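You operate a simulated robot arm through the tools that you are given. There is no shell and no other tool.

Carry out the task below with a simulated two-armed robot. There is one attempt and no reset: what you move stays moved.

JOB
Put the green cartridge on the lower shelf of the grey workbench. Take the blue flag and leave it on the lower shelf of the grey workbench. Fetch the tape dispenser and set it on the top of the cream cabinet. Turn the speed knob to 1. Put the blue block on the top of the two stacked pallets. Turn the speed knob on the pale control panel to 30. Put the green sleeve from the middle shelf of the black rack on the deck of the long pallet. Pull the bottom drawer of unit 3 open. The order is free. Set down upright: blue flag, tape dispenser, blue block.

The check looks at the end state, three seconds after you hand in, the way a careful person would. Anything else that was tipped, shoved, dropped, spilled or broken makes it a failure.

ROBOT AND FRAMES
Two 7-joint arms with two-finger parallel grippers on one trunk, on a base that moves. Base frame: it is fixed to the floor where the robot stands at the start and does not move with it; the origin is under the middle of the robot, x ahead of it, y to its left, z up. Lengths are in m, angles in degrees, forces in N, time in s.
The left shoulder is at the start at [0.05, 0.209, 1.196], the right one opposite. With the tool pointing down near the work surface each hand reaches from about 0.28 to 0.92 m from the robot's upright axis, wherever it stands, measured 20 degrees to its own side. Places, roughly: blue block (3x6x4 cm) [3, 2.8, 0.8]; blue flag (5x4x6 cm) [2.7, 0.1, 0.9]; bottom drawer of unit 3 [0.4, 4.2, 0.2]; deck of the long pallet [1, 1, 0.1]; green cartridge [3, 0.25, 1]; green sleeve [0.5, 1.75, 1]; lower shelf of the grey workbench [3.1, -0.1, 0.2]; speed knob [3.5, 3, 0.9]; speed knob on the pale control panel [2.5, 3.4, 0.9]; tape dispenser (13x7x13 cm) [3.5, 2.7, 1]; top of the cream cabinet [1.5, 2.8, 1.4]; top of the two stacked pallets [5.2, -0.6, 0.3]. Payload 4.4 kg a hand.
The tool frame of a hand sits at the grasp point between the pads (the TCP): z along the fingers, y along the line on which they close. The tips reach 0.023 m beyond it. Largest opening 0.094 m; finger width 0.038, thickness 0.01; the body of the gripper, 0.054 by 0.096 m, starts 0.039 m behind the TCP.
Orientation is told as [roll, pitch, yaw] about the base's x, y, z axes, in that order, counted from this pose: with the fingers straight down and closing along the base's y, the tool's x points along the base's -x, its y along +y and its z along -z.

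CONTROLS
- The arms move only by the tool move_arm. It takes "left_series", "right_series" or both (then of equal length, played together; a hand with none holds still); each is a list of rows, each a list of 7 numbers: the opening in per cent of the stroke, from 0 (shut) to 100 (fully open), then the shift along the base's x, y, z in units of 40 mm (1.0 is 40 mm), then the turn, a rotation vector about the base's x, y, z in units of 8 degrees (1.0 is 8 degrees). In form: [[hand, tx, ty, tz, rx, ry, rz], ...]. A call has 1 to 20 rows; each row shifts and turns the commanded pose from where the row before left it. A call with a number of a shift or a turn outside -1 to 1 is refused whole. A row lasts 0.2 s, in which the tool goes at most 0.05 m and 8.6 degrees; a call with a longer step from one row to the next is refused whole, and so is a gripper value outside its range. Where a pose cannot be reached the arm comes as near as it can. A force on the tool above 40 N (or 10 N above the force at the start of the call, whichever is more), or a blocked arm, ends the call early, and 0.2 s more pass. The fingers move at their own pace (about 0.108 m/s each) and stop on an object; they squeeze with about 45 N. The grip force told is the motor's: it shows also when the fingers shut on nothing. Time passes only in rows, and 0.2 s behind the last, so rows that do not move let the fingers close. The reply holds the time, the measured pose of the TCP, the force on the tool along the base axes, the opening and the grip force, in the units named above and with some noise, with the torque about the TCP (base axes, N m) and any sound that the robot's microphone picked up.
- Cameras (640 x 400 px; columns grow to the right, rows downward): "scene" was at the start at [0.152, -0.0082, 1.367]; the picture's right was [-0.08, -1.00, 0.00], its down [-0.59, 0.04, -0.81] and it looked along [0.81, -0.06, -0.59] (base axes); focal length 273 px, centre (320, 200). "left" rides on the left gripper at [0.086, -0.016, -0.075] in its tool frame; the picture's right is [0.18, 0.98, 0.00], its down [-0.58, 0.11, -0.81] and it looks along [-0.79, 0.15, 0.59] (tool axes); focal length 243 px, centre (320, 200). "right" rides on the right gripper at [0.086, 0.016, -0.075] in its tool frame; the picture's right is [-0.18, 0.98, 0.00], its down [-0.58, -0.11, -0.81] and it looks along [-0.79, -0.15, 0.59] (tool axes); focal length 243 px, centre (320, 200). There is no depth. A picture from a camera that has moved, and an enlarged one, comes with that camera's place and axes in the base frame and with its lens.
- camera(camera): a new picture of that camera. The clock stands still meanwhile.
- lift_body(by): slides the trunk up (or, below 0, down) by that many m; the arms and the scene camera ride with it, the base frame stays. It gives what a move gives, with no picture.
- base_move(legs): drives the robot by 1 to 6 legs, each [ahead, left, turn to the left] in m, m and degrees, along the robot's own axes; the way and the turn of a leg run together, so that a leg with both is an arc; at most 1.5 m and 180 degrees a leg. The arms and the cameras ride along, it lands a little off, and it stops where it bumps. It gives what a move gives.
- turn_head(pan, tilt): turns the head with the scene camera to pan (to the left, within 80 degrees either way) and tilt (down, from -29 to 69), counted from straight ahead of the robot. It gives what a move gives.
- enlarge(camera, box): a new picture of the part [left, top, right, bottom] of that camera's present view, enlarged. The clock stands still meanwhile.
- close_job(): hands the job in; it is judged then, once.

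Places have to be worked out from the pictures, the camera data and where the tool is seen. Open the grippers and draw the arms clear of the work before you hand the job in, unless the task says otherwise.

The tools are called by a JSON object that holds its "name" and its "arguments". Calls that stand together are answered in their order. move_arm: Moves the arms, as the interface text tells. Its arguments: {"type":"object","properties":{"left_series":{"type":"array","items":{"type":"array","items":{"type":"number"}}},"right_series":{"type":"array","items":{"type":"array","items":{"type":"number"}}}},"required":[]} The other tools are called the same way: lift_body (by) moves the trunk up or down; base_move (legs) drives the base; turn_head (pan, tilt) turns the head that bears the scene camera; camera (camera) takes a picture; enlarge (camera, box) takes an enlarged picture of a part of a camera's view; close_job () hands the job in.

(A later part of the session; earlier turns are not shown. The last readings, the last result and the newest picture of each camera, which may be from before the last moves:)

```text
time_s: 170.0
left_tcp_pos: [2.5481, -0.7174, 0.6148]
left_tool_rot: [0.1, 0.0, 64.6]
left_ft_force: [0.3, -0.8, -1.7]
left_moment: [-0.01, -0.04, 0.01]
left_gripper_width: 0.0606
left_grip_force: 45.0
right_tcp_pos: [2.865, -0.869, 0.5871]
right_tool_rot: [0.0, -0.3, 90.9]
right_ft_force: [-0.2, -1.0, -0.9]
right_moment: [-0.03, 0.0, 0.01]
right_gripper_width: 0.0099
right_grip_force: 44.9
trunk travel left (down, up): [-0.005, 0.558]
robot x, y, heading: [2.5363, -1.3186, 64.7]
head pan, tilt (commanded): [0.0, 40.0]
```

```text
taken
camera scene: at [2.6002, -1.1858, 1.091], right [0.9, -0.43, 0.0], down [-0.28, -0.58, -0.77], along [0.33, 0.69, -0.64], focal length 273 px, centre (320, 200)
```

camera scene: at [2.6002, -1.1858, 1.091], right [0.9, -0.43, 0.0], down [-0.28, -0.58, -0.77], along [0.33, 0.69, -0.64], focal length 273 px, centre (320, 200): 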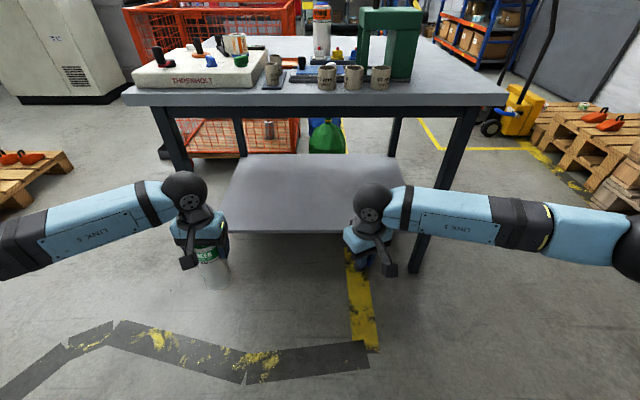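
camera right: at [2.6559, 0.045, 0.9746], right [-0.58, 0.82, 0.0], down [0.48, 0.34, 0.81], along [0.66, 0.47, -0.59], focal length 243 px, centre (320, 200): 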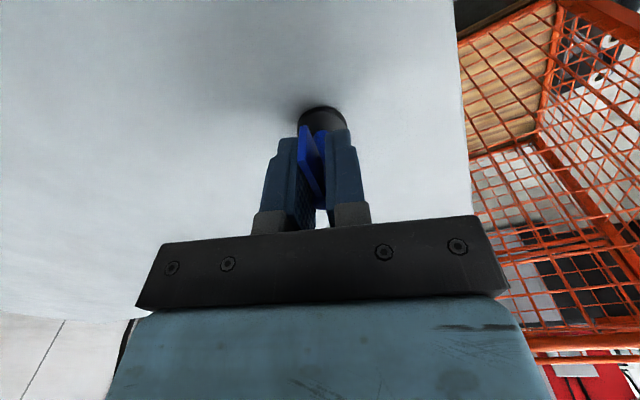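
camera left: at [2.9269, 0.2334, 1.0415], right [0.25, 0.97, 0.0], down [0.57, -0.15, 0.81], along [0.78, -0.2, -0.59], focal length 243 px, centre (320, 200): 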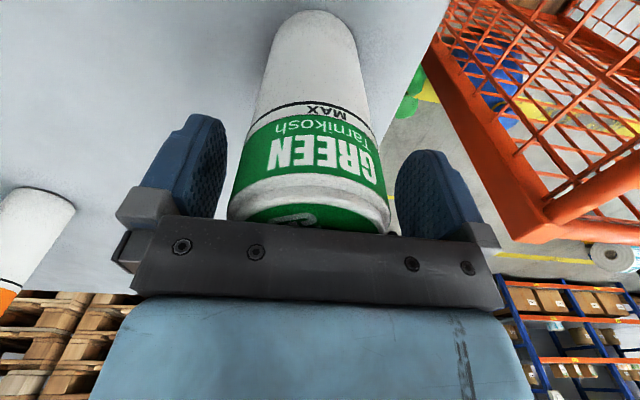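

No tilt this time. I zoom in on the lower shelf edge to refine its height.

{"name": "enlarge", "arguments": {"camera": "scene", "box": [140, 130, 460, 290]}}

```text
2.00 times, centred on (300, 210) of scene
camera zoom: at [2.6002, -1.1858, 1.091], right [0.9, -0.43, 0.0], down [-0.28, -0.58, -0.77], along [0.33, 0.69, -0.64], focal length 547 px, centre (360, 180)
```

zoom: 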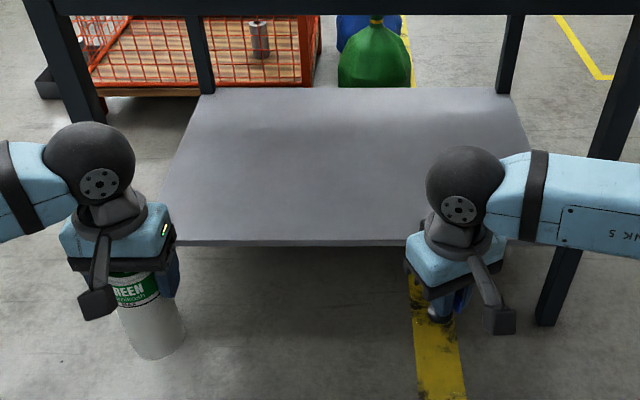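

The shelf is 0.20–0.25 m high; I'll enter with some margin and find it by touch. I lower and extend both hands in free space first.

{"name": "move_arm", "arguments": {"left_series": [[35, 0.233, 0.273, -0.64, 0, 0, 0], [35, 0.233, 0.273, -0.64, 0, 0, 0], [35, 0.233, 0.273, -0.64, 0, 0, 0], [35, 0.233, 0.273, -0.64, 0, 0, 0], [35, 0.233, 0.273, -0.64, 0, 0, 0], [35, 0.233, 0.273, -0.64, 0, 0, 0], [35, 0.233, 0.273, -0.64, 0, 0, 0], [35, 0.233, 0.273, -0.64, 0, 0, 0]], "right_series": [[3, 0.318, 0.233, -0.756, 0, 0, 0], [3, 0.318, 0.233, -0.756, 0, 0, 0], [3, 0.318, 0.233, -0.756, 0, 0, 0], [3, 0.318, 0.233, -0.756, 0, 0, 0], [3, 0.318, 0.233, -0.756, 0, 0, 0], [3, 0.318, 0.233, -0.756, 0, 0, 0], [3, 0.318, 0.233, -0.756, 0, 0, 0], [3, 0.318, 0.233, -0.756, 0, 0, 0]]}}

{"name": "camera", "arguments": {"camera": "scene"}}

```text
time_s: 171.8
left_tcp_pos: [2.6228, -0.6301, 0.4086]
left_tool_rot: [0.0, -0.1, 64.5]
left_ft_force: [1.2, 0.6, -1.9]
left_moment: [0.0, 0.02, -0.02]
left_gripper_width: 0.0604
left_grip_force: 45.1
right_tcp_pos: [2.967, -0.7936, 0.3446]
right_tool_rot: [0.0, -0.3, 91.1]
right_ft_force: [0.5, -0.3, -0.4]
right_moment: [-0.02, 0.03, -0.01]
right_gripper_width: 0.0099
right_grip_force: 45.0
trunk travel left (down, up): [-0.005, 0.558]
robot x, y, heading: [2.5392, -1.325, 64.6]
head pan, tilt (commanded): [0.0, 40.0]
```

```text
taken
camera scene: at [2.6004, -1.1855, 1.0909], right [0.9, -0.43, 0.0], down [-0.28, -0.58, -0.77], along [0.33, 0.69, -0.64], focal length 273 px, centre (320, 200)
```

scene: 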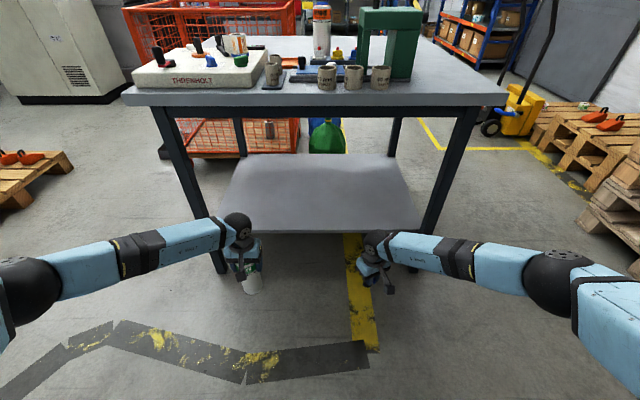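

Elbows bulge out too far to pass between the legs comfortably; extending the arms another 8 cm straightens them. I do that before driving in.

{"name": "move_arm", "arguments": {"left_series": [[35, 0.437, 0.53, 0, 0, 0, 0], [35, 0.437, 0.53, 0, 0, 0, 0], [35, 0.437, 0.53, 0, 0, 0, 0]], "right_series": [[3, 0.175, 0.5625, 0, 0, 0, 0], [3, 0.175, 0.5625, 0, 0, 0, 0], [3, 0.175, 0.5625, 0, 0, 0, 0]]}}

{"name": "camera", "arguments": {"camera": "scene"}}

```text
time_s: 172.6
left_tcp_pos: [2.6746, -0.5674, 0.4086]
left_tool_rot: [0.0, 0.0, 64.6]
left_ft_force: [-0.2, 0.0, -1.3]
left_moment: [0.02, 0.03, -0.01]
left_gripper_width: 0.0606
left_grip_force: 45.4
right_tcp_pos: [2.9816, -0.7487, 0.3438]
right_tool_rot: [0.0, -0.2, 90.9]
right_ft_force: [-0.1, -0.3, -0.3]
right_moment: [-0.01, -0.01, 0.01]
right_gripper_width: 0.0097
right_grip_force: 45.1
right hand out of reach, approached as far as the arm can: row 3
trunk travel left (down, up): [-0.005, 0.558]
robot x, y, heading: [2.5403, -1.3245, 64.6]
head pan, tilt (commanded): [0.0, 40.0]
```

```text
taken
camera scene: at [2.6004, -1.1857, 1.0909], right [0.9, -0.43, 0.0], down [-0.28, -0.58, -0.77], along [0.33, 0.69, -0.64], focal length 273 px, centre (320, 200)
```

scene: 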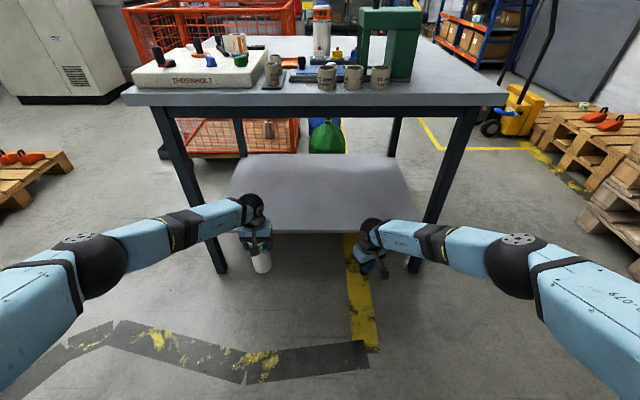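

Elbow positions now leave ~10 cm to the legs and ~4 cm under the bench top. I drive forward 0.2 m and look.

{"name": "base_move", "arguments": {"legs": [[0.2, 0, 0]]}}

{"name": "camera", "arguments": {"camera": "scene"}}

{"name": "camera", "arguments": {"camera": "left"}}

```text
time_s: 174.2
left_tcp_pos: [2.7594, -0.3863, 0.4076]
left_tool_rot: [0.0, -0.1, 64.6]
left_ft_force: [0.0, 0.3, -2.5]
left_moment: [0.0, 0.0, 0.03]
left_gripper_width: 0.0606
left_grip_force: 45.1
right_tcp_pos: [3.0671, -0.5697, 0.3443]
right_tool_rot: [0.0, -0.3, 90.9]
right_ft_force: [0.3, 0.5, -0.8]
right_moment: [-0.01, 0.01, 0.02]
right_gripper_width: 0.0099
right_grip_force: 44.9
trunk travel left (down, up): [-0.005, 0.558]
robot x, y, heading: [2.62, -1.1445, 64.7]
head pan, tilt (commanded): [0.0, 40.0]
```

```text
taken
camera scene: at [2.6858, -1.0054, 1.0909], right [0.9, -0.43, 0.0], down [-0.28, -0.58, -0.77], along [0.33, 0.69, -0.64], focal length 273 px, centre (320, 200)
```

scene: 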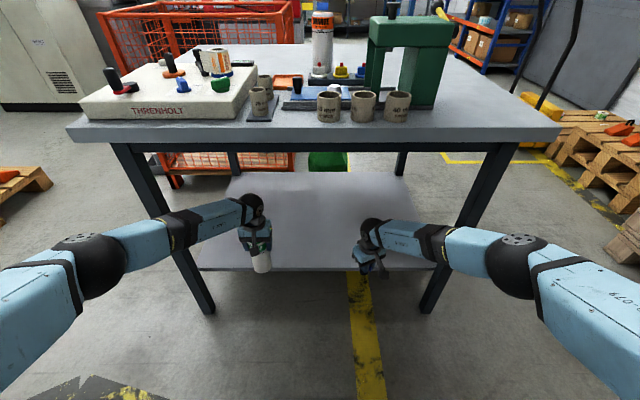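

```text
taken
camera left: at [2.7379, -0.4707, 0.4837], right [-0.97, 0.26, 0.0], down [0.15, 0.57, 0.81], along [0.21, 0.78, -0.59], focal length 243 px, centre (320, 200)
```

left: 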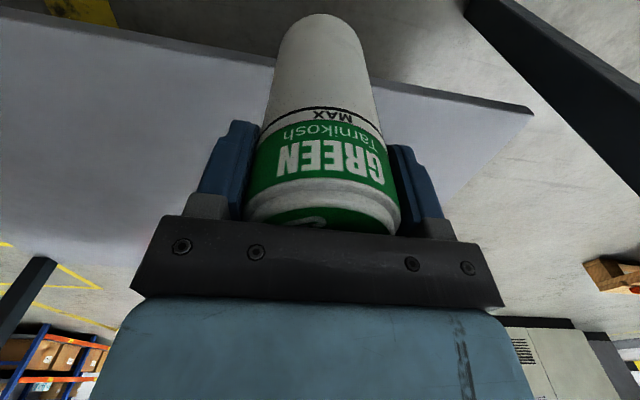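

Clearances look fine. I advance 0.17 m more so both items are ~10 cm inside the shelf edge.

{"name": "base_move", "arguments": {"legs": [[0.17, 0, 0]]}}

{"name": "camera", "arguments": {"camera": "scene"}}

{"name": "camera", "arguments": {"camera": "right"}}

```text
time_s: 175.7
left_tcp_pos: [2.8346, -0.2336, 0.4083]
left_tool_rot: [0.0, 0.0, 64.5]
left_ft_force: [-0.2, -0.3, -1.9]
left_moment: [0.01, -0.03, 0.01]
left_gripper_width: 0.0604
left_grip_force: 45.1
right_tcp_pos: [3.14, -0.4163, 0.3446]
right_tool_rot: [0.0, -0.3, 90.8]
right_ft_force: [0.2, 0.4, -0.6]
right_moment: [0.02, 0.01, 0.05]
right_gripper_width: 0.0101
right_grip_force: 45.1
trunk travel left (down, up): [-0.005, 0.558]
robot x, y, heading: [2.6949, -0.9904, 64.7]
head pan, tilt (commanded): [0.0, 40.0]
```

```text
taken
camera scene: at [2.759, -0.8524, 1.0909], right [0.9, -0.43, 0.0], down [-0.28, -0.58, -0.77], along [0.33, 0.69, -0.64], focal length 273 px, centre (320, 200)
```

scene: 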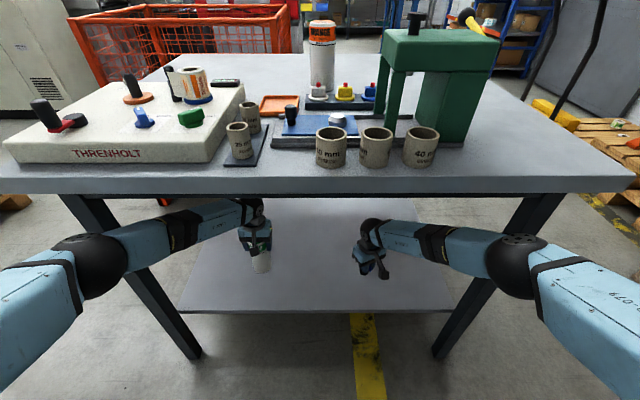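

```text
taken
camera right: at [3.126, -0.5038, 0.4176], right [-0.99, 0.17, 0.0], down [0.1, 0.58, 0.81], along [0.14, 0.8, -0.59], focal length 243 px, centre (320, 200)
```

right: 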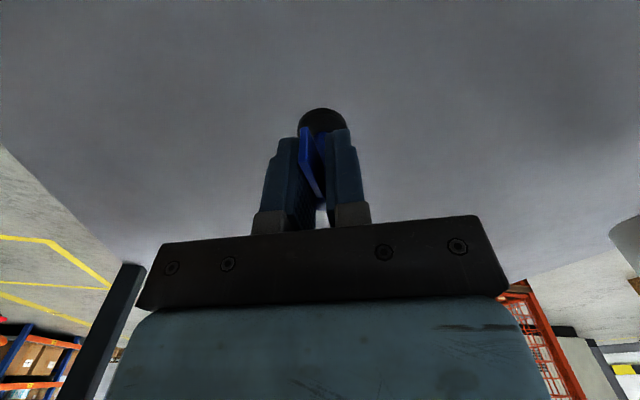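

Both items hover over the shelf. I lower the right hand (flag) 6 cm with a slight retraction to stay within reach.

{"name": "move_arm", "arguments": {"right_series": [[3, -0.053, -0.113, -0.375, 0, 0, 0], [3, -0.053, -0.113, -0.375, 0, 0, 0], [3, -0.053, -0.113, -0.375, 0, 0, 0], [3, -0.053, -0.113, -0.375, 0, 0, 0]]}}

{"name": "camera", "arguments": {"camera": "right"}}

```text
time_s: 176.7
left_tcp_pos: [2.8344, -0.2339, 0.4088]
left_tool_rot: [0.0, 0.0, 64.5]
left_ft_force: [-0.3, -0.2, -1.0]
left_moment: [0.0, 0.01, 0.04]
left_gripper_width: 0.0605
left_grip_force: 45.2
right_tcp_pos: [3.1381, -0.4194, 0.3377]
right_tool_rot: [-0.1, -0.3, 90.7]
right_ft_force: [0.5, -0.1, -0.4]
right_moment: [0.01, 0.02, -0.02]
right_gripper_width: 0.01
right_grip_force: 45.4
right hand out of reach, approached as far as the arm can: row 1, 2, 3, 4
trunk travel left (down, up): [-0.005, 0.558]
robot x, y, heading: [2.6982, -0.995, 64.4]
head pan, tilt (commanded): [0.0, 40.0]
```

```text
taken
camera right: at [3.1242, -0.5066, 0.4104], right [-0.99, 0.17, 0.0], down [0.1, 0.58, 0.81], along [0.14, 0.8, -0.59], focal length 243 px, centre (320, 200)
```

right: 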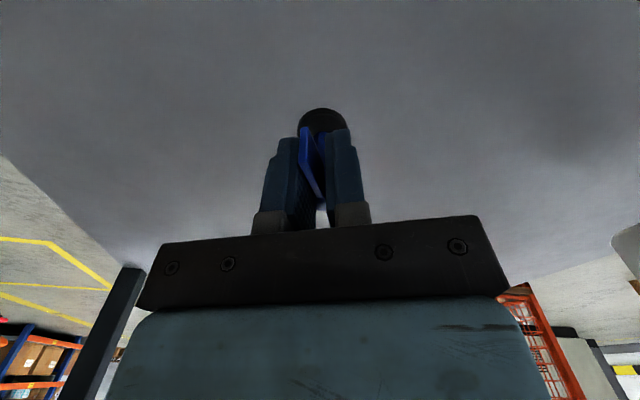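

The right arm stops descending here (some joint limit). I try unwinding its yaw to align with the robot heading while lowering.

{"name": "move_arm", "arguments": {"right_series": [[3, 0, 0, 0, 0, 0, -0.95], [3, 0, 0, 0, 0, 0, -0.95], [3, 0, 0, -0.3, 0, 0, -0.95], [3, 0, 0, -0.3, 0, 0, -0.5]]}}

```text
time_s: 177.7
left_tcp_pos: [2.8336, -0.233, 0.4086]
left_tool_rot: [0.0, -0.1, 64.6]
left_ft_force: [0.1, 0.1, -2.2]
left_moment: [-0.01, 0.0, 0.03]
left_gripper_width: 0.0605
left_grip_force: 44.7
right_tcp_pos: [3.1394, -0.4182, 0.3136]
right_tool_rot: [0.0, -0.2, 63.9]
right_ft_force: [-0.6, -0.4, 0.2]
right_moment: [-0.01, 0.0, 0.03]
right_gripper_width: 0.0101
right_grip_force: 45.0
trunk travel left (down, up): [-0.005, 0.558]
robot x, y, heading: [2.6941, -0.9884, 64.6]
head pan, tilt (commanded): [0.0, 40.0]
```

With the yaw unwound it descends properly. I keep lowering in small steps until contact.

{"name": "move_arm", "arguments": {"right_series": [[3, 0, 0, -0.3, 0, 0, 0], [3, 0, 0, -0.3, 0, 0, 0]]}}

{"name": "move_arm", "arguments": {"right_series": [[3, 0, 0, -0.12, 0, 0, 0], [3, 0, 0, -0.12, 0, 0, 0]]}}

{"name": "enlarge", "arguments": {"camera": "scene", "box": [200, 190, 460, 330]}}

```text
time_s: 178.3
left_tcp_pos: [2.8334, -0.2334, 0.41]
left_tool_rot: [0.0, 0.0, 64.4]
left_ft_force: [-0.6, -0.1, -2.1]
left_moment: [-0.01, 0.02, 0.01]
left_gripper_width: 0.0607
left_grip_force: 44.8
right_tcp_pos: [3.1401, -0.4185, 0.2892]
right_tool_rot: [0.0, -0.4, 63.9]
right_ft_force: [0.0, 0.2, -0.1]
right_moment: [0.03, 0.02, -0.02]
right_gripper_width: 0.01
right_grip_force: 44.6
trunk travel left (down, up): [-0.005, 0.558]
robot x, y, heading: [2.6932, -0.991, 64.4]
head pan, tilt (commanded): [0.0, 40.0]
```

```text
time_s: 178.9
left_tcp_pos: [2.8345, -0.234, 0.4087]
left_tool_rot: [0.0, 0.0, 64.4]
left_ft_force: [-0.8, 0.0, -1.3]
left_moment: [0.0, -0.01, 0.01]
left_gripper_width: 0.0604
left_grip_force: 45.0
right_tcp_pos: [3.1392, -0.4231, 0.2808]
right_tool_rot: [0.0, -0.3, 64.0]
right_ft_force: [0.5, -0.4, -0.8]
right_moment: [-0.01, -0.01, -0.02]
right_gripper_width: 0.0099
right_grip_force: 45.1
right hand out of reach, approached as far as the arm can: row 2
trunk travel left (down, up): [-0.005, 0.558]
robot x, y, heading: [2.6948, -0.9883, 64.8]
head pan, tilt (commanded): [0.0, 40.0]
```

```text
2.46 times, centred on (330, 260) of scene
camera zoom: at [2.7589, -0.8525, 1.0909], right [0.9, -0.43, 0.0], down [-0.28, -0.58, -0.77], along [0.33, 0.69, -0.64], focal length 673 px, centre (295, 52)
```

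zoom: 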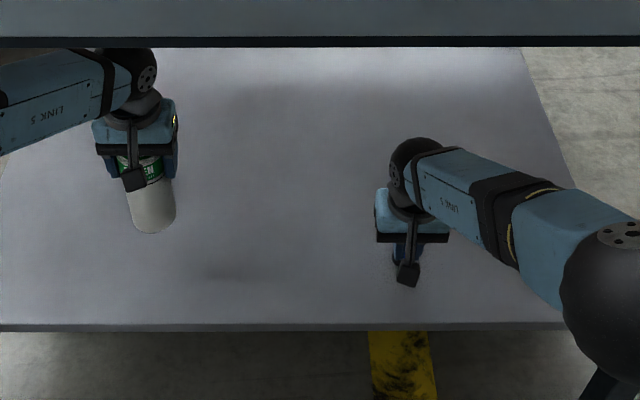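

The right arm is now at full stretch (flag bottom ≈0.237). I nudge the base forward 4 cm so I can retract a bit while lowering the last centimetres.

{"name": "base_move", "arguments": {"legs": [[0.04, 0, 0]]}}

{"name": "move_arm", "arguments": {"right_series": [[3, -0.214, -0.452, 0, 0, 0, 0], [3, -0.214, -0.452, -0.12, 0, 0, 0], [3, 0, 0, -0.12, 0, 0, 0]]}}

```text
time_s: 179.8
left_tcp_pos: [2.8512, -0.1974, 0.4079]
left_tool_rot: [0.0, 0.0, 64.5]
left_ft_force: [-0.5, -0.7, -1.1]
left_moment: [0.02, -0.02, 0.05]
left_gripper_width: 0.0605
left_grip_force: 45.3
right_tcp_pos: [3.156, -0.387, 0.2804]
right_tool_rot: [0.0, -0.3, 64.0]
right_ft_force: [0.1, -0.2, -0.8]
right_moment: [0.0, 0.01, 0.03]
right_gripper_width: 0.0098
right_grip_force: 45.1
trunk travel left (down, up): [-0.005, 0.558]
robot x, y, heading: [2.7152, -0.9507, 64.6]
head pan, tilt (commanded): [0.0, 40.0]
```

```text
time_s: 180.6
left_tcp_pos: [2.8506, -0.1979, 0.4104]
left_tool_rot: [-0.1, -0.1, 64.6]
left_ft_force: [0.1, -0.7, -1.4]
left_moment: [0.03, 0.02, 0.0]
left_gripper_width: 0.0605
left_grip_force: 44.9
right_tcp_pos: [3.1385, -0.4222, 0.2729]
right_tool_rot: [0.0, -0.5, 64.1]
right_ft_force: [-0.9, -7.6, 23.8]
right_moment: [-0.2, 0.0, 0.0]
right_gripper_width: 0.0095
right_grip_force: 44.6
trunk travel left (down, up): [-0.005, 0.558]
robot x, y, heading: [2.7166, -0.9514, 64.5]
head pan, tilt (commanded): [0.0, 40.0]
```

Contact: +24 N at TCP z=0.273, so the shelf is ≈0.229 and the flag stands on it. I relieve slightly and open the right gripper.

{"name": "move_arm", "arguments": {"right_series": [[3, 0, 0, 0.04, 0, 0, 0], [3, 0, 0, 0, 0, 0, 0], [15, 0, 0, 0, 0, 0, 0], [30, 0, 0, 0, 0, 0, 0], [60, 0, 0, 0, 0, 0, 0], [60, 0, 0, 0, 0, 0, 0]]}}

{"name": "camera", "arguments": {"camera": "right"}}

```text
time_s: 181.9
left_tcp_pos: [2.8506, -0.1971, 0.4085]
left_tool_rot: [0.0, 0.0, 64.5]
left_ft_force: [0.8, 0.6, -2.0]
left_moment: [-0.02, 0.01, -0.03]
left_gripper_width: 0.0603
left_grip_force: 45.0
right_tcp_pos: [3.1375, -0.4241, 0.2718]
right_tool_rot: [0.0, -0.3, 64.0]
right_ft_force: [-0.7, 0.3, 0.4]
right_moment: [0.01, -0.01, 0.0]
right_gripper_width: 0.0564
right_grip_force: 0.2
trunk travel left (down, up): [-0.005, 0.558]
robot x, y, heading: [2.7131, -0.9565, 64.3]
head pan, tilt (commanded): [0.0, 40.0]
```

```text
taken
camera right: at [3.0861, -0.4945, 0.3448], right [-0.8, 0.6, 0.0], down [0.35, 0.47, 0.81], along [0.48, 0.65, -0.59], focal length 243 px, centre (320, 200)
```

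right: 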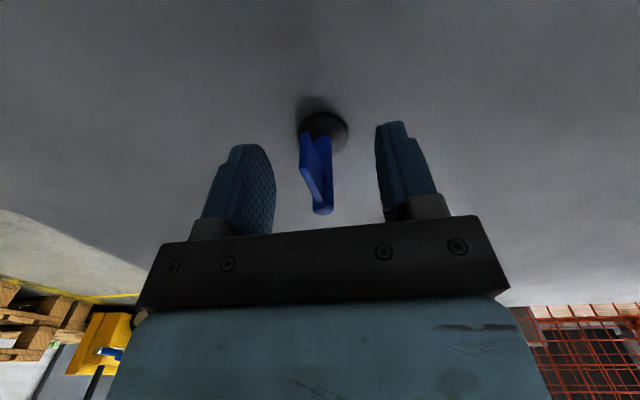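

The flag stands upright, free between the fingers. I raise the right hand straight up.

{"name": "move_arm", "arguments": {"right_series": [[70, 0, 0, 0.5, 0, 0, 0], [70, 0, 0, 0.7, 0, 0, 0], [70, 0, 0, 0.8, 0, 0, 0]]}}

{"name": "camera", "arguments": {"camera": "right"}}

```text
time_s: 182.8
left_tcp_pos: [2.8507, -0.1981, 0.409]
left_tool_rot: [0.0, 0.1, 64.4]
left_ft_force: [0.0, 0.2, -1.6]
left_moment: [0.0, 0.0, -0.05]
left_gripper_width: 0.0606
left_grip_force: 44.5
right_tcp_pos: [3.1386, -0.4244, 0.3529]
right_tool_rot: [0.1, -0.3, 64.0]
right_ft_force: [-0.2, -0.2, 0.5]
right_moment: [-0.03, -0.01, -0.02]
right_gripper_width: 0.0657
right_grip_force: 0.0
trunk travel left (down, up): [-0.005, 0.558]
robot x, y, heading: [2.7125, -0.9566, 64.5]
head pan, tilt (commanded): [0.0, 40.0]
```

```text
taken
camera right: at [3.0862, -0.495, 0.4263], right [-0.8, 0.6, 0.0], down [0.35, 0.47, 0.81], along [0.48, 0.65, -0.59], focal length 243 px, centre (320, 200)
```

right: 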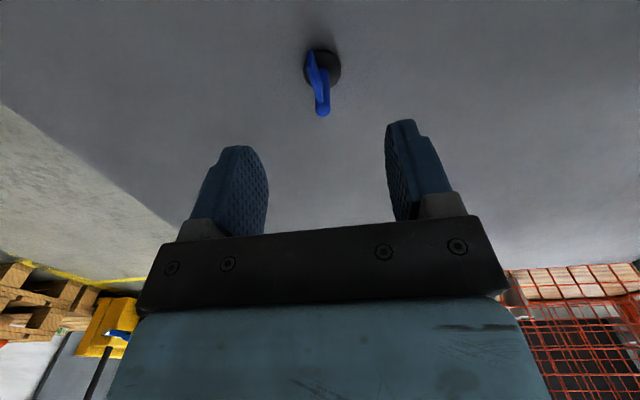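

The flag stays upright. Now the cartridge: lower the left hand about 6 cm with a slight retraction.

{"name": "move_arm", "arguments": {"left_series": [[35, -0.107, -0.226, -0.45, 0, 0, 0], [35, -0.107, -0.226, -0.45, 0, 0, 0], [35, -0.107, -0.226, -0.45, 0, 0, 0]]}}

{"name": "move_arm", "arguments": {"left_series": [[35, 0, 0, -0.12, 0, 0, 0], [35, 0, 0, -0.12, 0, 0, 0]]}}

{"name": "move_arm", "arguments": {"left_series": [[35, 0, 0, -0.12, 0, 0, 0], [35, 0, 0, 0, 0, 0, 0]]}}

```text
time_s: 183.6
left_tcp_pos: [2.8378, -0.2253, 0.3538]
left_tool_rot: [0.1, 0.0, 64.5]
left_ft_force: [0.3, -0.4, -1.2]
left_moment: [0.04, -0.01, 0.0]
left_gripper_width: 0.0604
left_grip_force: 45.0
right_tcp_pos: [3.1385, -0.4252, 0.3533]
right_tool_rot: [-0.1, -0.3, 64.0]
right_ft_force: [-0.2, -0.5, -0.9]
right_moment: [0.01, 0.0, -0.01]
right_gripper_width: 0.0658
right_grip_force: 0.0
trunk travel left (down, up): [-0.005, 0.558]
robot x, y, heading: [2.7092, -0.9489, 64.3]
head pan, tilt (commanded): [0.0, 40.0]
```

```text
time_s: 184.2
left_tcp_pos: [2.8375, -0.2254, 0.3449]
left_tool_rot: [0.0, 0.0, 64.5]
left_ft_force: [-0.3, 0.7, -1.2]
left_moment: [0.01, -0.01, -0.01]
left_gripper_width: 0.0605
left_grip_force: 44.6
right_tcp_pos: [3.1392, -0.4247, 0.3529]
right_tool_rot: [0.0, -0.4, 64.0]
right_ft_force: [-0.5, -0.9, -0.5]
right_moment: [0.04, 0.01, -0.01]
right_gripper_width: 0.0658
right_grip_force: 0.0
trunk travel left (down, up): [-0.005, 0.558]
robot x, y, heading: [2.7122, -0.9526, 64.3]
head pan, tilt (commanded): [0.0, 40.0]
```

```text
time_s: 184.8
left_tcp_pos: [2.8391, -0.2261, 0.3398]
left_tool_rot: [0.0, 0.0, 64.5]
left_ft_force: [-0.3, 0.3, -1.4]
left_moment: [-0.02, -0.01, 0.01]
left_gripper_width: 0.0606
left_grip_force: 44.8
right_tcp_pos: [3.139, -0.4241, 0.3536]
right_tool_rot: [0.0, -0.3, 63.9]
right_ft_force: [-0.1, 0.8, 0.3]
right_moment: [0.0, 0.03, 0.03]
right_gripper_width: 0.0658
right_grip_force: 0.1
trunk travel left (down, up): [-0.005, 0.558]
robot x, y, heading: [2.7111, -0.9534, 64.2]
head pan, tilt (commanded): [0.0, 40.0]
```

No contact yet at z=0.340. Two more small steps.

{"name": "move_arm", "arguments": {"left_series": [[35, 0, 0, -0.1, 0, 0, 0], [35, 0, 0, 0, 0, 0, 0]]}}

{"name": "move_arm", "arguments": {"left_series": [[35, 0, 0, -0.1, 0, 0, 0], [35, 0, 0, 0, 0, 0, 0]]}}

```text
time_s: 185.3
left_tcp_pos: [2.8388, -0.2244, 0.3386]
left_tool_rot: [0.0, -0.2, 64.5]
left_ft_force: [-2.3, -2.8, 17.1]
left_moment: [-0.65, 0.25, -0.04]
left_gripper_width: 0.0604
left_grip_force: 44.7
right_tcp_pos: [3.1391, -0.4246, 0.3545]
right_tool_rot: [0.0, -0.4, 64.0]
right_ft_force: [0.2, 0.1, -0.5]
right_moment: [-0.03, 0.01, -0.01]
right_gripper_width: 0.0655
right_grip_force: 0.1
trunk travel left (down, up): [-0.005, 0.558]
robot x, y, heading: [2.7124, -0.9508, 64.4]
head pan, tilt (commanded): [0.0, 40.0]
```

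```text
time_s: 185.9
left_tcp_pos: [2.8392, -0.2239, 0.3376]
left_tool_rot: [0.1, -0.4, 64.6]
left_ft_force: [-1.2, -0.8, 35.4]
left_moment: [-0.03, -0.21, -0.22]
left_gripper_width: 0.0608
left_grip_force: 45.1
right_tcp_pos: [3.1391, -0.4244, 0.3555]
right_tool_rot: [0.1, -0.6, 63.9]
right_ft_force: [0.1, -0.1, -0.5]
right_moment: [0.01, 0.01, 0.0]
right_gripper_width: 0.0659
right_grip_force: 0.1
trunk travel left (down, up): [-0.005, 0.558]
robot x, y, heading: [2.7103, -0.9482, 64.4]
head pan, tilt (commanded): [0.0, 40.0]
```

Firm contact (35 N) at z=0.338. I relieve 4 mm of command and open the left gripper.

{"name": "move_arm", "arguments": {"left_series": [[35, 0, 0, 0.1, 0, 0, 0], [35, 0, 0, 0, 0, 0, 0], [55, 0, 0, 0, 0, 0, 0], [75, 0, 0, 0, 0, 0, 0], [95, 0, 0, 0, 0, 0, 0], [95, 0, 0, 0, 0, 0, 0]]}}

{"name": "camera", "arguments": {"camera": "left"}}

```text
time_s: 187.3
left_tcp_pos: [2.8369, -0.2254, 0.3362]
left_tool_rot: [0.1, 0.0, 64.5]
left_ft_force: [-0.3, -0.2, -0.6]
left_moment: [0.03, -0.01, 0.01]
left_gripper_width: 0.0891
left_grip_force: 0.1
right_tcp_pos: [3.1372, -0.4239, 0.3529]
right_tool_rot: [0.1, -0.3, 64.1]
right_ft_force: [-0.1, 0.8, 0.3]
right_moment: [0.0, -0.01, -0.03]
right_gripper_width: 0.0659
right_grip_force: 0.1
trunk travel left (down, up): [-0.005, 0.558]
robot x, y, heading: [2.7133, -0.9499, 64.5]
head pan, tilt (commanded): [0.0, 40.0]
```

```text
taken
camera left: at [2.8158, -0.3093, 0.4111], right [-0.97, 0.26, 0.0], down [0.15, 0.57, 0.81], along [0.21, 0.78, -0.59], focal length 243 px, centre (320, 200)
```

left: 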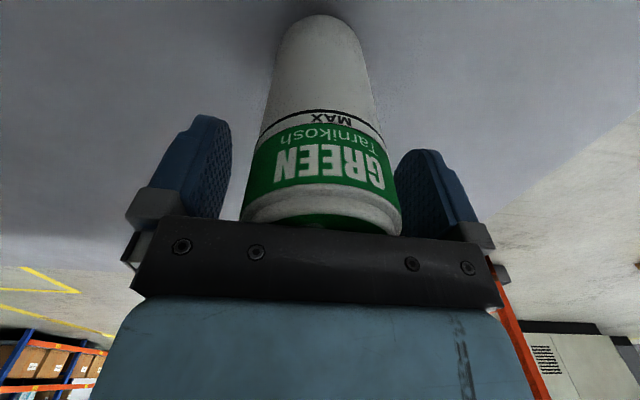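

The cartridge stands on the shelf. I raise the left hand 9 cm clear of it and then back out.

{"name": "move_arm", "arguments": {"left_series": [[95, 0, 0, 0.6, 0, 0, 0], [95, 0, 0, 0.85, 0, 0, 0], [95, 0, 0, 0.85, 0, 0, 0]]}}

{"name": "camera", "arguments": {"camera": "left"}}

{"name": "camera", "arguments": {"camera": "scene"}}

```text
time_s: 188.2
left_tcp_pos: [2.8388, -0.2234, 0.4292]
left_tool_rot: [0.1, 0.0, 64.5]
left_ft_force: [-0.3, -0.1, -0.1]
left_moment: [0.0, -0.03, -0.02]
left_gripper_width: 0.0892
left_grip_force: 0.1
right_tcp_pos: [3.139, -0.4241, 0.3523]
right_tool_rot: [0.0, -0.3, 64.0]
right_ft_force: [-0.6, 0.0, 0.2]
right_moment: [-0.02, 0.0, -0.02]
right_gripper_width: 0.0659
right_grip_force: 0.0
trunk travel left (down, up): [-0.005, 0.558]
robot x, y, heading: [2.7142, -0.9526, 64.6]
head pan, tilt (commanded): [0.0, 40.0]
```

```text
taken
camera left: at [2.8165, -0.3086, 0.5044], right [-0.97, 0.26, 0.0], down [0.15, 0.57, 0.81], along [0.21, 0.78, -0.59], focal length 243 px, centre (320, 200)
```

left: 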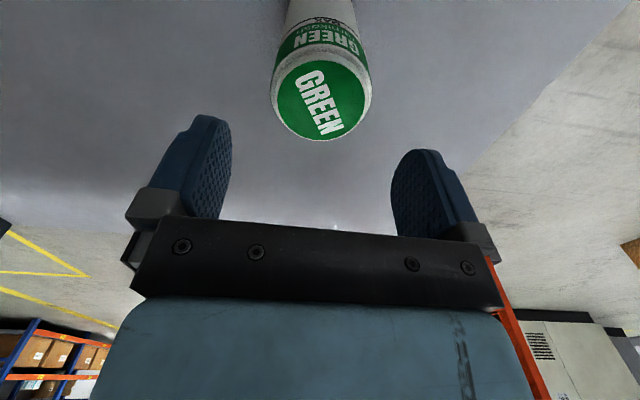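

```text
taken
camera scene: at [2.7759, -0.817, 1.091], right [0.9, -0.43, 0.0], down [-0.28, -0.58, -0.77], along [0.33, 0.69, -0.64], focal length 273 px, centre (320, 200)
```

scene: 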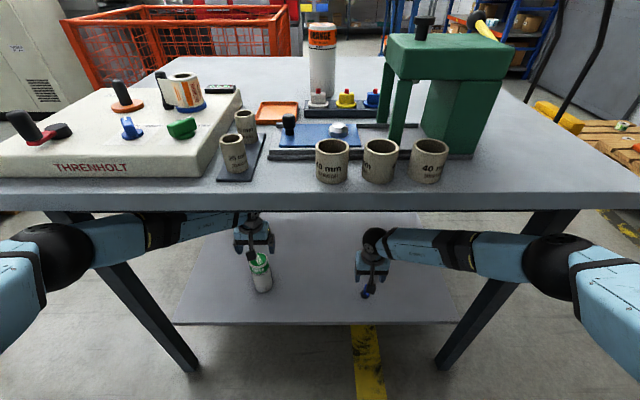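

Both items stand on the lower shelf with the hands above them. I back straight out 0.5 m.

{"name": "base_move", "arguments": {"legs": [[-0.5, 0, 0]]}}

{"name": "camera", "arguments": {"camera": "scene"}}

```text
time_s: 191.1
left_tcp_pos: [2.629, -0.6737, 0.4289]
left_tool_rot: [0.1, 0.0, 64.0]
left_ft_force: [1.0, -0.1, -0.2]
left_moment: [-0.01, 0.01, 0.01]
left_gripper_width: 0.0895
left_grip_force: 0.0
right_tcp_pos: [2.9273, -0.8749, 0.3529]
right_tool_rot: [0.0, -0.2, 63.7]
right_ft_force: [-0.5, 0.5, -0.5]
right_moment: [0.02, -0.01, 0.04]
right_gripper_width: 0.0658
right_grip_force: 0.0
trunk travel left (down, up): [-0.005, 0.558]
robot x, y, heading: [2.4985, -1.4014, 64.1]
head pan, tilt (commanded): [0.0, 40.0]
```

```text
taken
camera scene: at [2.5611, -1.2657, 1.091], right [0.9, -0.44, 0.0], down [-0.28, -0.58, -0.77], along [0.33, 0.69, -0.64], focal length 273 px, centre (320, 200)
```

scene: 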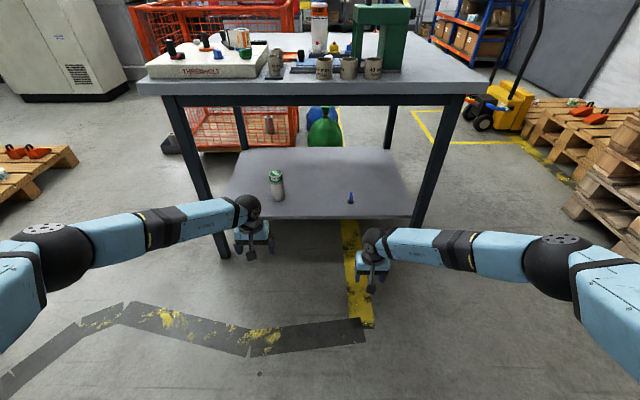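

Both the flag and the cartridge stand on the lower shelf. I now raise the trunk and stow the arms for the drive to the machine area.

{"name": "lift_body", "arguments": {"by": 0.3}}

{"name": "move_arm", "arguments": {"left_series": [[95, -0.342, -0.418, 0.75, 0, 0, 0], [95, -0.342, -0.418, 0.75, 0, 0, 0], [95, -0.342, -0.418, 0.75, 0, 0, 0], [95, -0.342, -0.418, 0.75, 0, 0, 0], [95, -0.342, -0.418, 0.75, 0, 0, 0], [95, -0.342, -0.418, 0.75, 0, 0, 0], [95, -0.342, -0.418, 0.75, 0, 0, 0], [95, -0.342, -0.418, 0.75, 0, 0, 0], [95, -0.342, -0.418, 0.75, 0, 0, 0], [95, -0.342, -0.418, 0.75, 0, 0, 0]], "right_series": [[90, 0.028, -0.458, 0.95, 0, 0, 0], [90, 0.028, -0.458, 0.95, 0, 0, 0], [90, 0.028, -0.458, 0.95, 0, 0, 0], [90, 0.028, -0.458, 0.95, 0, 0, 0], [90, 0.028, -0.458, 0.95, 0, 0, 0], [90, 0.028, -0.458, 0.95, 0, 0, 0], [90, 0.028, -0.458, 0.95, 0, 0, 0], [90, 0.028, -0.458, 0.95, 0, 0, 0], [90, 0.028, -0.458, 0.95, 0, 0, 0], [90, 0.028, -0.458, 0.95, 0, 0, 0]]}}

{"name": "turn_head", "arguments": {"pan": -20, "tilt": 15}}

{"name": "camera", "arguments": {"camera": "scene"}}

```text
time_s: 194.1
left_tcp_pos: [2.6282, -0.6726, 0.7279]
left_tool_rot: [0.0, 0.0, 64.1]
left_ft_force: [0.1, -0.3, 0.1]
left_moment: [0.02, 0.01, 0.05]
left_gripper_width: 0.0894
left_grip_force: 0.0
right_tcp_pos: [2.9263, -0.8758, 0.6523]
right_tool_rot: [0.0, -0.3, 63.5]
right_ft_force: [-0.6, 0.0, -0.6]
right_moment: [-0.02, 0.03, -0.04]
right_gripper_width: 0.0659
right_grip_force: 0.1
trunk travel left (down, up): [-0.305, 0.258]
robot x, y, heading: [2.5012, -1.3991, 64.1]
head pan, tilt (commanded): [0.0, 40.0]
```

```text
time_s: 196.3
left_tcp_pos: [2.49, -0.8405, 1.0304]
left_tool_rot: [0.0, -0.1, 64.1]
left_ft_force: [-0.7, -0.2, -0.2]
left_moment: [0.0, 0.0, -0.04]
left_gripper_width: 0.0891
left_grip_force: 0.0
right_tcp_pos: [2.9379, -1.0586, 1.0357]
right_tool_rot: [0.0, -0.4, 63.6]
right_ft_force: [-0.5, -0.2, 0.1]
right_moment: [0.02, -0.02, 0.02]
right_gripper_width: 0.0845
right_grip_force: 0.0
trunk travel left (down, up): [-0.305, 0.258]
robot x, y, heading: [2.4936, -1.4046, 64.1]
head pan, tilt (commanded): [0.0, 40.0]
```

```text
time_s: 197.2
left_tcp_pos: [2.4902, -0.8395, 1.0295]
left_tool_rot: [0.1, -0.1, 64.1]
left_ft_force: [-0.1, 0.1, -0.7]
left_moment: [0.0, 0.0, 0.02]
left_gripper_width: 0.0895
left_grip_force: 0.1
right_tcp_pos: [2.9373, -1.0585, 1.0332]
right_tool_rot: [0.0, -0.2, 63.5]
right_ft_force: [-0.2, -0.1, 0.0]
right_moment: [0.0, 0.01, 0.01]
right_gripper_width: 0.0845
right_grip_force: 0.0
trunk travel left (down, up): [-0.305, 0.258]
robot x, y, heading: [2.4973, -1.4002, 64.0]
head pan, tilt (commanded): [-20.0, 15.0]
```

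```text
taken
camera scene: at [2.591, -1.2772, 1.4305], right [0.7, -0.72, 0.0], down [-0.19, -0.18, -0.97], along [0.69, 0.67, -0.26], focal length 273 px, centre (320, 200)
```

scene: 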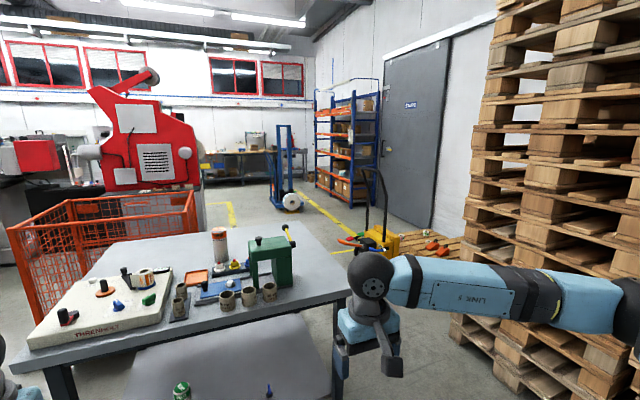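

The aisle between the bench's far end (e1≈3.1) and the pallet tower (e1≥4.36) looks drivable. I raise the trunk a bit so the elbows clear the bench items, strafe right 0.72 m, then go forward 1.3 m.

{"name": "lift_body", "arguments": {"by": 0.2}}

{"name": "base_move", "arguments": {"legs": [[0, -0.75, 1.0]]}}

{"name": "turn_head", "arguments": {"pan": 0, "tilt": 25}}

{"name": "camera", "arguments": {"camera": "scene"}}

```text
time_s: 199.3
left_tcp_pos: [2.4912, -0.8391, 1.2297]
left_tool_rot: [0.0, 0.0, 64.0]
left_ft_force: [-0.5, 0.8, -0.6]
left_moment: [-0.06, 0.03, 0.01]
left_gripper_width: 0.0894
left_grip_force: 0.0
right_tcp_pos: [2.9373, -1.057, 1.2336]
right_tool_rot: [0.1, -0.4, 63.6]
right_ft_force: [-0.1, 0.5, -0.6]
right_moment: [0.02, -0.02, 0.01]
right_gripper_width: 0.0843
right_grip_force: 0.0
trunk travel left (down, up): [-0.505, 0.058]
robot x, y, heading: [2.5026, -1.3999, 64.1]
head pan, tilt (commanded): [-20.0, 15.0]
```

```text
time_s: 206.3
left_tcp_pos: [3.1454, -1.1576, 1.2304]
left_tool_rot: [-0.3, -0.1, 65.5]
left_ft_force: [1.0, -0.8, 0.2]
left_moment: [0.04, 0.02, 0.04]
left_gripper_width: 0.0893
left_grip_force: 0.1
right_tcp_pos: [3.5962, -1.3634, 1.2347]
right_tool_rot: [-0.2, -0.3, 65.3]
right_ft_force: [-0.3, -0.1, -0.1]
right_moment: [0.03, 0.0, 0.02]
right_gripper_width: 0.0843
right_grip_force: 0.2
trunk travel left (down, up): [-0.505, 0.058]
robot x, y, heading: [3.1705, -1.7197, 65.3]
head pan, tilt (commanded): [-20.0, 15.0]
stopped in leg 1: the robot was blocked; the commanded pose is now the measured one
```

```text
time_s: 207.2
left_tcp_pos: [3.1459, -1.1577, 1.2284]
left_tool_rot: [-0.3, -0.1, 65.6]
left_ft_force: [0.9, 0.5, 0.4]
left_moment: [0.01, -0.01, 0.0]
left_gripper_width: 0.0895
left_grip_force: 0.1
right_tcp_pos: [3.5971, -1.3635, 1.2344]
right_tool_rot: [-0.4, -0.3, 65.2]
right_ft_force: [-0.1, -0.4, 0.0]
right_moment: [0.0, -0.01, 0.01]
right_gripper_width: 0.0846
right_grip_force: 0.1
trunk travel left (down, up): [-0.505, 0.058]
robot x, y, heading: [3.1749, -1.7193, 65.4]
head pan, tilt (commanded): [0.0, 25.0]
```

```text
taken
camera scene: at [3.2281, -1.5745, 1.6146], right [0.91, -0.42, 0.01], down [-0.17, -0.39, -0.91], along [0.38, 0.82, -0.42], focal length 273 px, centre (320, 200)
```

scene: 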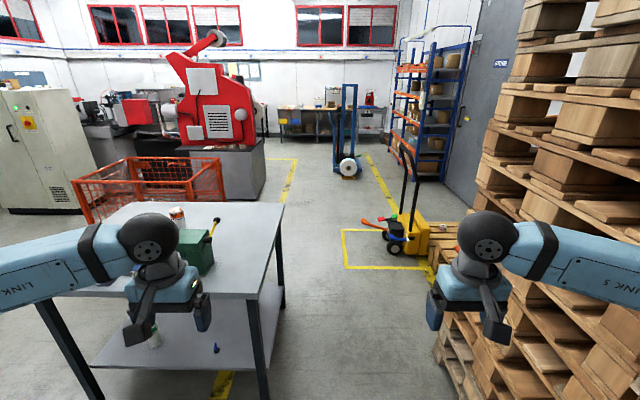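

Blocked: the right elbow (sticking out ~0.73 m) touched the pallet tower at e1≈4.36. I move left away from it first.

{"name": "base_move", "arguments": {"legs": [[0, 0.2, 0]]}}

{"name": "turn_head", "arguments": {"pan": -45, "tilt": 15}}

{"name": "camera", "arguments": {"camera": "scene"}}

```text
time_s: 209.6
left_tcp_pos: [2.9714, -1.0768, 1.228]
left_tool_rot: [0.0, 0.0, 65.5]
left_ft_force: [0.1, 0.0, 1.1]
left_moment: [-0.01, 0.01, -0.01]
left_gripper_width: 0.0894
left_grip_force: 0.0
right_tcp_pos: [3.4226, -1.2822, 1.2327]
right_tool_rot: [0.1, -0.2, 65.2]
right_ft_force: [1.2, 0.0, 0.0]
right_moment: [-0.04, -0.02, -0.04]
right_gripper_width: 0.0848
right_grip_force: 0.1
trunk travel left (down, up): [-0.505, 0.058]
robot x, y, heading: [2.993, -1.637, 65.4]
head pan, tilt (commanded): [0.0, 25.0]
```

```text
time_s: 210.7
left_tcp_pos: [2.9711, -1.0761, 1.2298]
left_tool_rot: [0.1, 0.1, 65.4]
left_ft_force: [0.8, 0.0, 0.0]
left_moment: [-0.03, 0.01, 0.0]
left_gripper_width: 0.0894
left_grip_force: 0.0
right_tcp_pos: [3.4215, -1.2829, 1.2321]
right_tool_rot: [0.0, -0.2, 65.1]
right_ft_force: [-0.1, 0.0, 0.3]
right_moment: [0.02, 0.0, 0.01]
right_gripper_width: 0.0848
right_grip_force: 0.0
trunk travel left (down, up): [-0.505, 0.058]
robot x, y, heading: [2.9909, -1.6384, 65.5]
head pan, tilt (commanded): [-45.0, 15.0]
```

```text
taken
camera scene: at [3.1042, -1.5447, 1.6305], right [0.35, -0.94, 0.0], down [-0.24, -0.09, -0.97], along [0.9, 0.34, -0.26], focal length 273 px, centre (320, 200)
```

scene: 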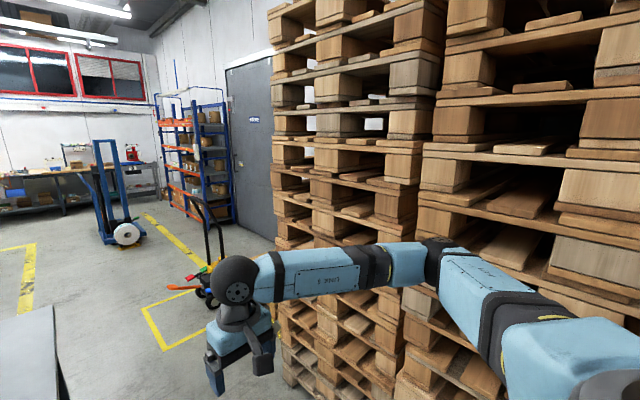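

The towers look intact. I extend both arms straight forward so the elbows tuck in and the robot gets narrow.

{"name": "move_arm", "arguments": {"left_series": [[95, 0.507, 0.777, 0, 0, 0, 0], [95, 0.507, 0.777, 0, 0, 0, 0], [95, 0.507, 0.777, 0, 0, 0, 0], [95, 0.507, 0.777, 0, 0, 0, 0], [95, 0.507, 0.777, 0, 0, 0, 0], [95, 0.507, 0.777, 0, 0, 0, 0], [95, 0.507, 0.777, 0, 0, 0, 0], [95, 0.507, 0.777, 0, 0, 0, 0], [95, 0.507, 0.777, 0, 0, 0, 0]], "right_series": [[90, 0.266, 0.886, 0, 0, 0, 0], [90, 0.266, 0.886, 0, 0, 0, 0], [90, 0.266, 0.886, 0, 0, 0, 0], [90, 0.266, 0.886, 0, 0, 0, 0], [90, 0.266, 0.886, 0, 0, 0, 0], [90, 0.266, 0.886, 0, 0, 0, 0], [90, 0.266, 0.886, 0, 0, 0, 0], [90, 0.266, 0.886, 0, 0, 0, 0], [90, 0.266, 0.886, 0, 0, 0, 0]]}}

{"name": "turn_head", "arguments": {"pan": 0, "tilt": 30}}

{"name": "camera", "arguments": {"camera": "scene"}}

```text
time_s: 212.7
left_tcp_pos: [3.1559, -0.7925, 1.2282]
left_tool_rot: [0.2, 0.0, 65.3]
left_ft_force: [-0.2, 0.7, 0.2]
left_moment: [-0.03, 0.02, -0.01]
left_gripper_width: 0.0891
left_grip_force: 0.0
right_tcp_pos: [3.5179, -0.9625, 1.2316]
right_tool_rot: [0.0, -0.2, 65.2]
right_ft_force: [-0.3, 0.3, 0.2]
right_moment: [-0.03, 0.01, 0.03]
right_gripper_width: 0.0845
right_grip_force: 0.0
trunk travel left (down, up): [-0.505, 0.058]
robot x, y, heading: [2.9921, -1.6358, 65.6]
head pan, tilt (commanded): [-45.0, 15.0]
```

```text
time_s: 213.8
left_tcp_pos: [3.1548, -0.7956, 1.2286]
left_tool_rot: [0.0, 0.0, 65.5]
left_ft_force: [-0.3, 0.1, -0.1]
left_moment: [0.03, 0.0, 0.0]
left_gripper_width: 0.0895
left_grip_force: 0.1
right_tcp_pos: [3.5157, -0.9642, 1.2332]
right_tool_rot: [0.0, -0.2, 65.2]
right_ft_force: [0.3, 0.1, -0.6]
right_moment: [0.01, -0.02, 0.01]
right_gripper_width: 0.0843
right_grip_force: 0.0
trunk travel left (down, up): [-0.505, 0.058]
robot x, y, heading: [2.9917, -1.6352, 65.4]
head pan, tilt (commanded): [0.0, 30.0]
```

```text
taken
camera scene: at [3.0545, -1.4949, 1.6063], right [0.91, -0.42, 0.0], down [-0.21, -0.45, -0.87], along [0.36, 0.79, -0.5], focal length 273 px, centre (320, 200)
```

scene: 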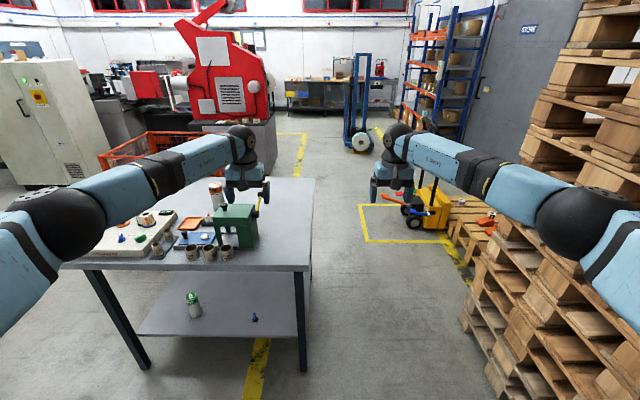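

The lane between bench end (e1≈3.36) and tower (≈4.37) is ~1 m. I center at e1≈3.80 and go forward 1.2 m, then re-look.

{"name": "base_move", "arguments": {"legs": [[0, -0.4, 0], [1.2, 0, 0]]}}

{"name": "camera", "arguments": {"camera": "scene"}}

```text
time_s: 223.5
left_tcp_pos: [3.9838, 0.1378, 1.2305]
left_tool_rot: [-0.1, 0.0, 66.9]
left_ft_force: [0.0, -0.2, -0.5]
left_moment: [-0.01, -0.02, 0.01]
left_gripper_width: 0.0895
left_grip_force: 0.1
right_tcp_pos: [4.3496, -0.0219, 1.2329]
right_tool_rot: [0.1, -0.2, 66.5]
right_ft_force: [1.2, -0.5, -0.3]
right_moment: [-0.03, 0.01, -0.03]
right_gripper_width: 0.0847
right_grip_force: 0.1
trunk travel left (down, up): [-0.505, 0.058]
robot x, y, heading: [3.8405, -0.7085, 66.7]
head pan, tilt (commanded): [0.0, 30.0]
```

```text
taken
camera scene: at [3.9006, -0.5643, 1.6064], right [0.92, -0.39, 0.0], down [-0.2, -0.46, -0.87], along [0.34, 0.8, -0.5], focal length 273 px, centre (320, 200)
```

scene: 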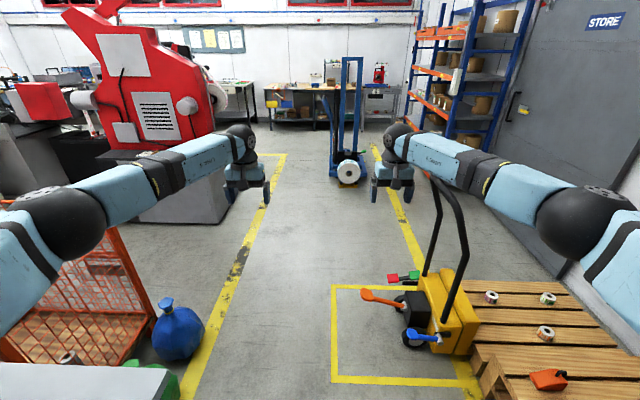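

I see the two stacked pallets (with jack and small rolls) to the right and the clear lane ahead. I go forward 0.68 m, turn left 25°, and proceed 0.9 m between the bench corner and the jack lever.

{"name": "base_move", "arguments": {"legs": [[0.68, 0, 0], [0, 0, 25], [0.9, 0, 0]]}}

{"name": "turn_head", "arguments": {"pan": 20, "tilt": 20}}

{"name": "camera", "arguments": {"camera": "scene"}}

```text
time_s: 232.9
left_tcp_pos: [3.8606, 1.6452, 1.2292]
left_tool_rot: [0.1, 0.0, 91.7]
left_ft_force: [0.5, -0.7, -0.8]
left_moment: [-0.01, 0.02, -0.02]
left_gripper_width: 0.0894
left_grip_force: 0.1
right_tcp_pos: [4.2607, 1.6543, 1.2336]
right_tool_rot: [0.0, -0.2, 91.4]
right_ft_force: [0.4, 0.4, 0.4]
right_moment: [0.01, 0.01, -0.04]
right_gripper_width: 0.0844
right_grip_force: 0.1
trunk travel left (down, up): [-0.505, 0.058]
robot x, y, heading: [4.0879, 0.822, 91.6]
head pan, tilt (commanded): [0.0, 30.0]
```

```text
time_s: 233.7
left_tcp_pos: [3.8625, 1.6464, 1.228]
left_tool_rot: [-0.1, 0.0, 91.6]
left_ft_force: [-0.4, 0.6, -0.7]
left_moment: [0.04, -0.01, 0.01]
left_gripper_width: 0.0893
left_grip_force: 0.1
right_tcp_pos: [4.2602, 1.6545, 1.2328]
right_tool_rot: [0.0, -0.3, 91.3]
right_ft_force: [-0.1, -0.2, -0.5]
right_moment: [0.0, -0.02, 0.03]
right_gripper_width: 0.0846
right_grip_force: 0.0
trunk travel left (down, up): [-0.505, 0.058]
robot x, y, heading: [4.0845, 0.8156, 91.8]
head pan, tilt (commanded): [20.0, 20.0]
```

```text
taken
camera scene: at [4.0475, 0.9715, 1.6223], right [0.93, 0.37, 0.0], down [0.13, -0.32, -0.94], along [-0.35, 0.87, -0.34], focal length 273 px, centre (320, 200)
```

scene: 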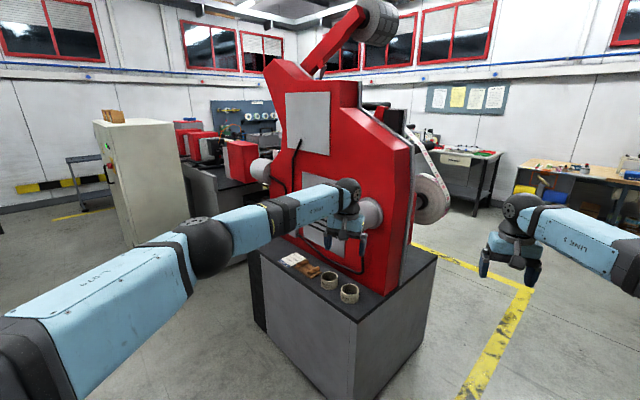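

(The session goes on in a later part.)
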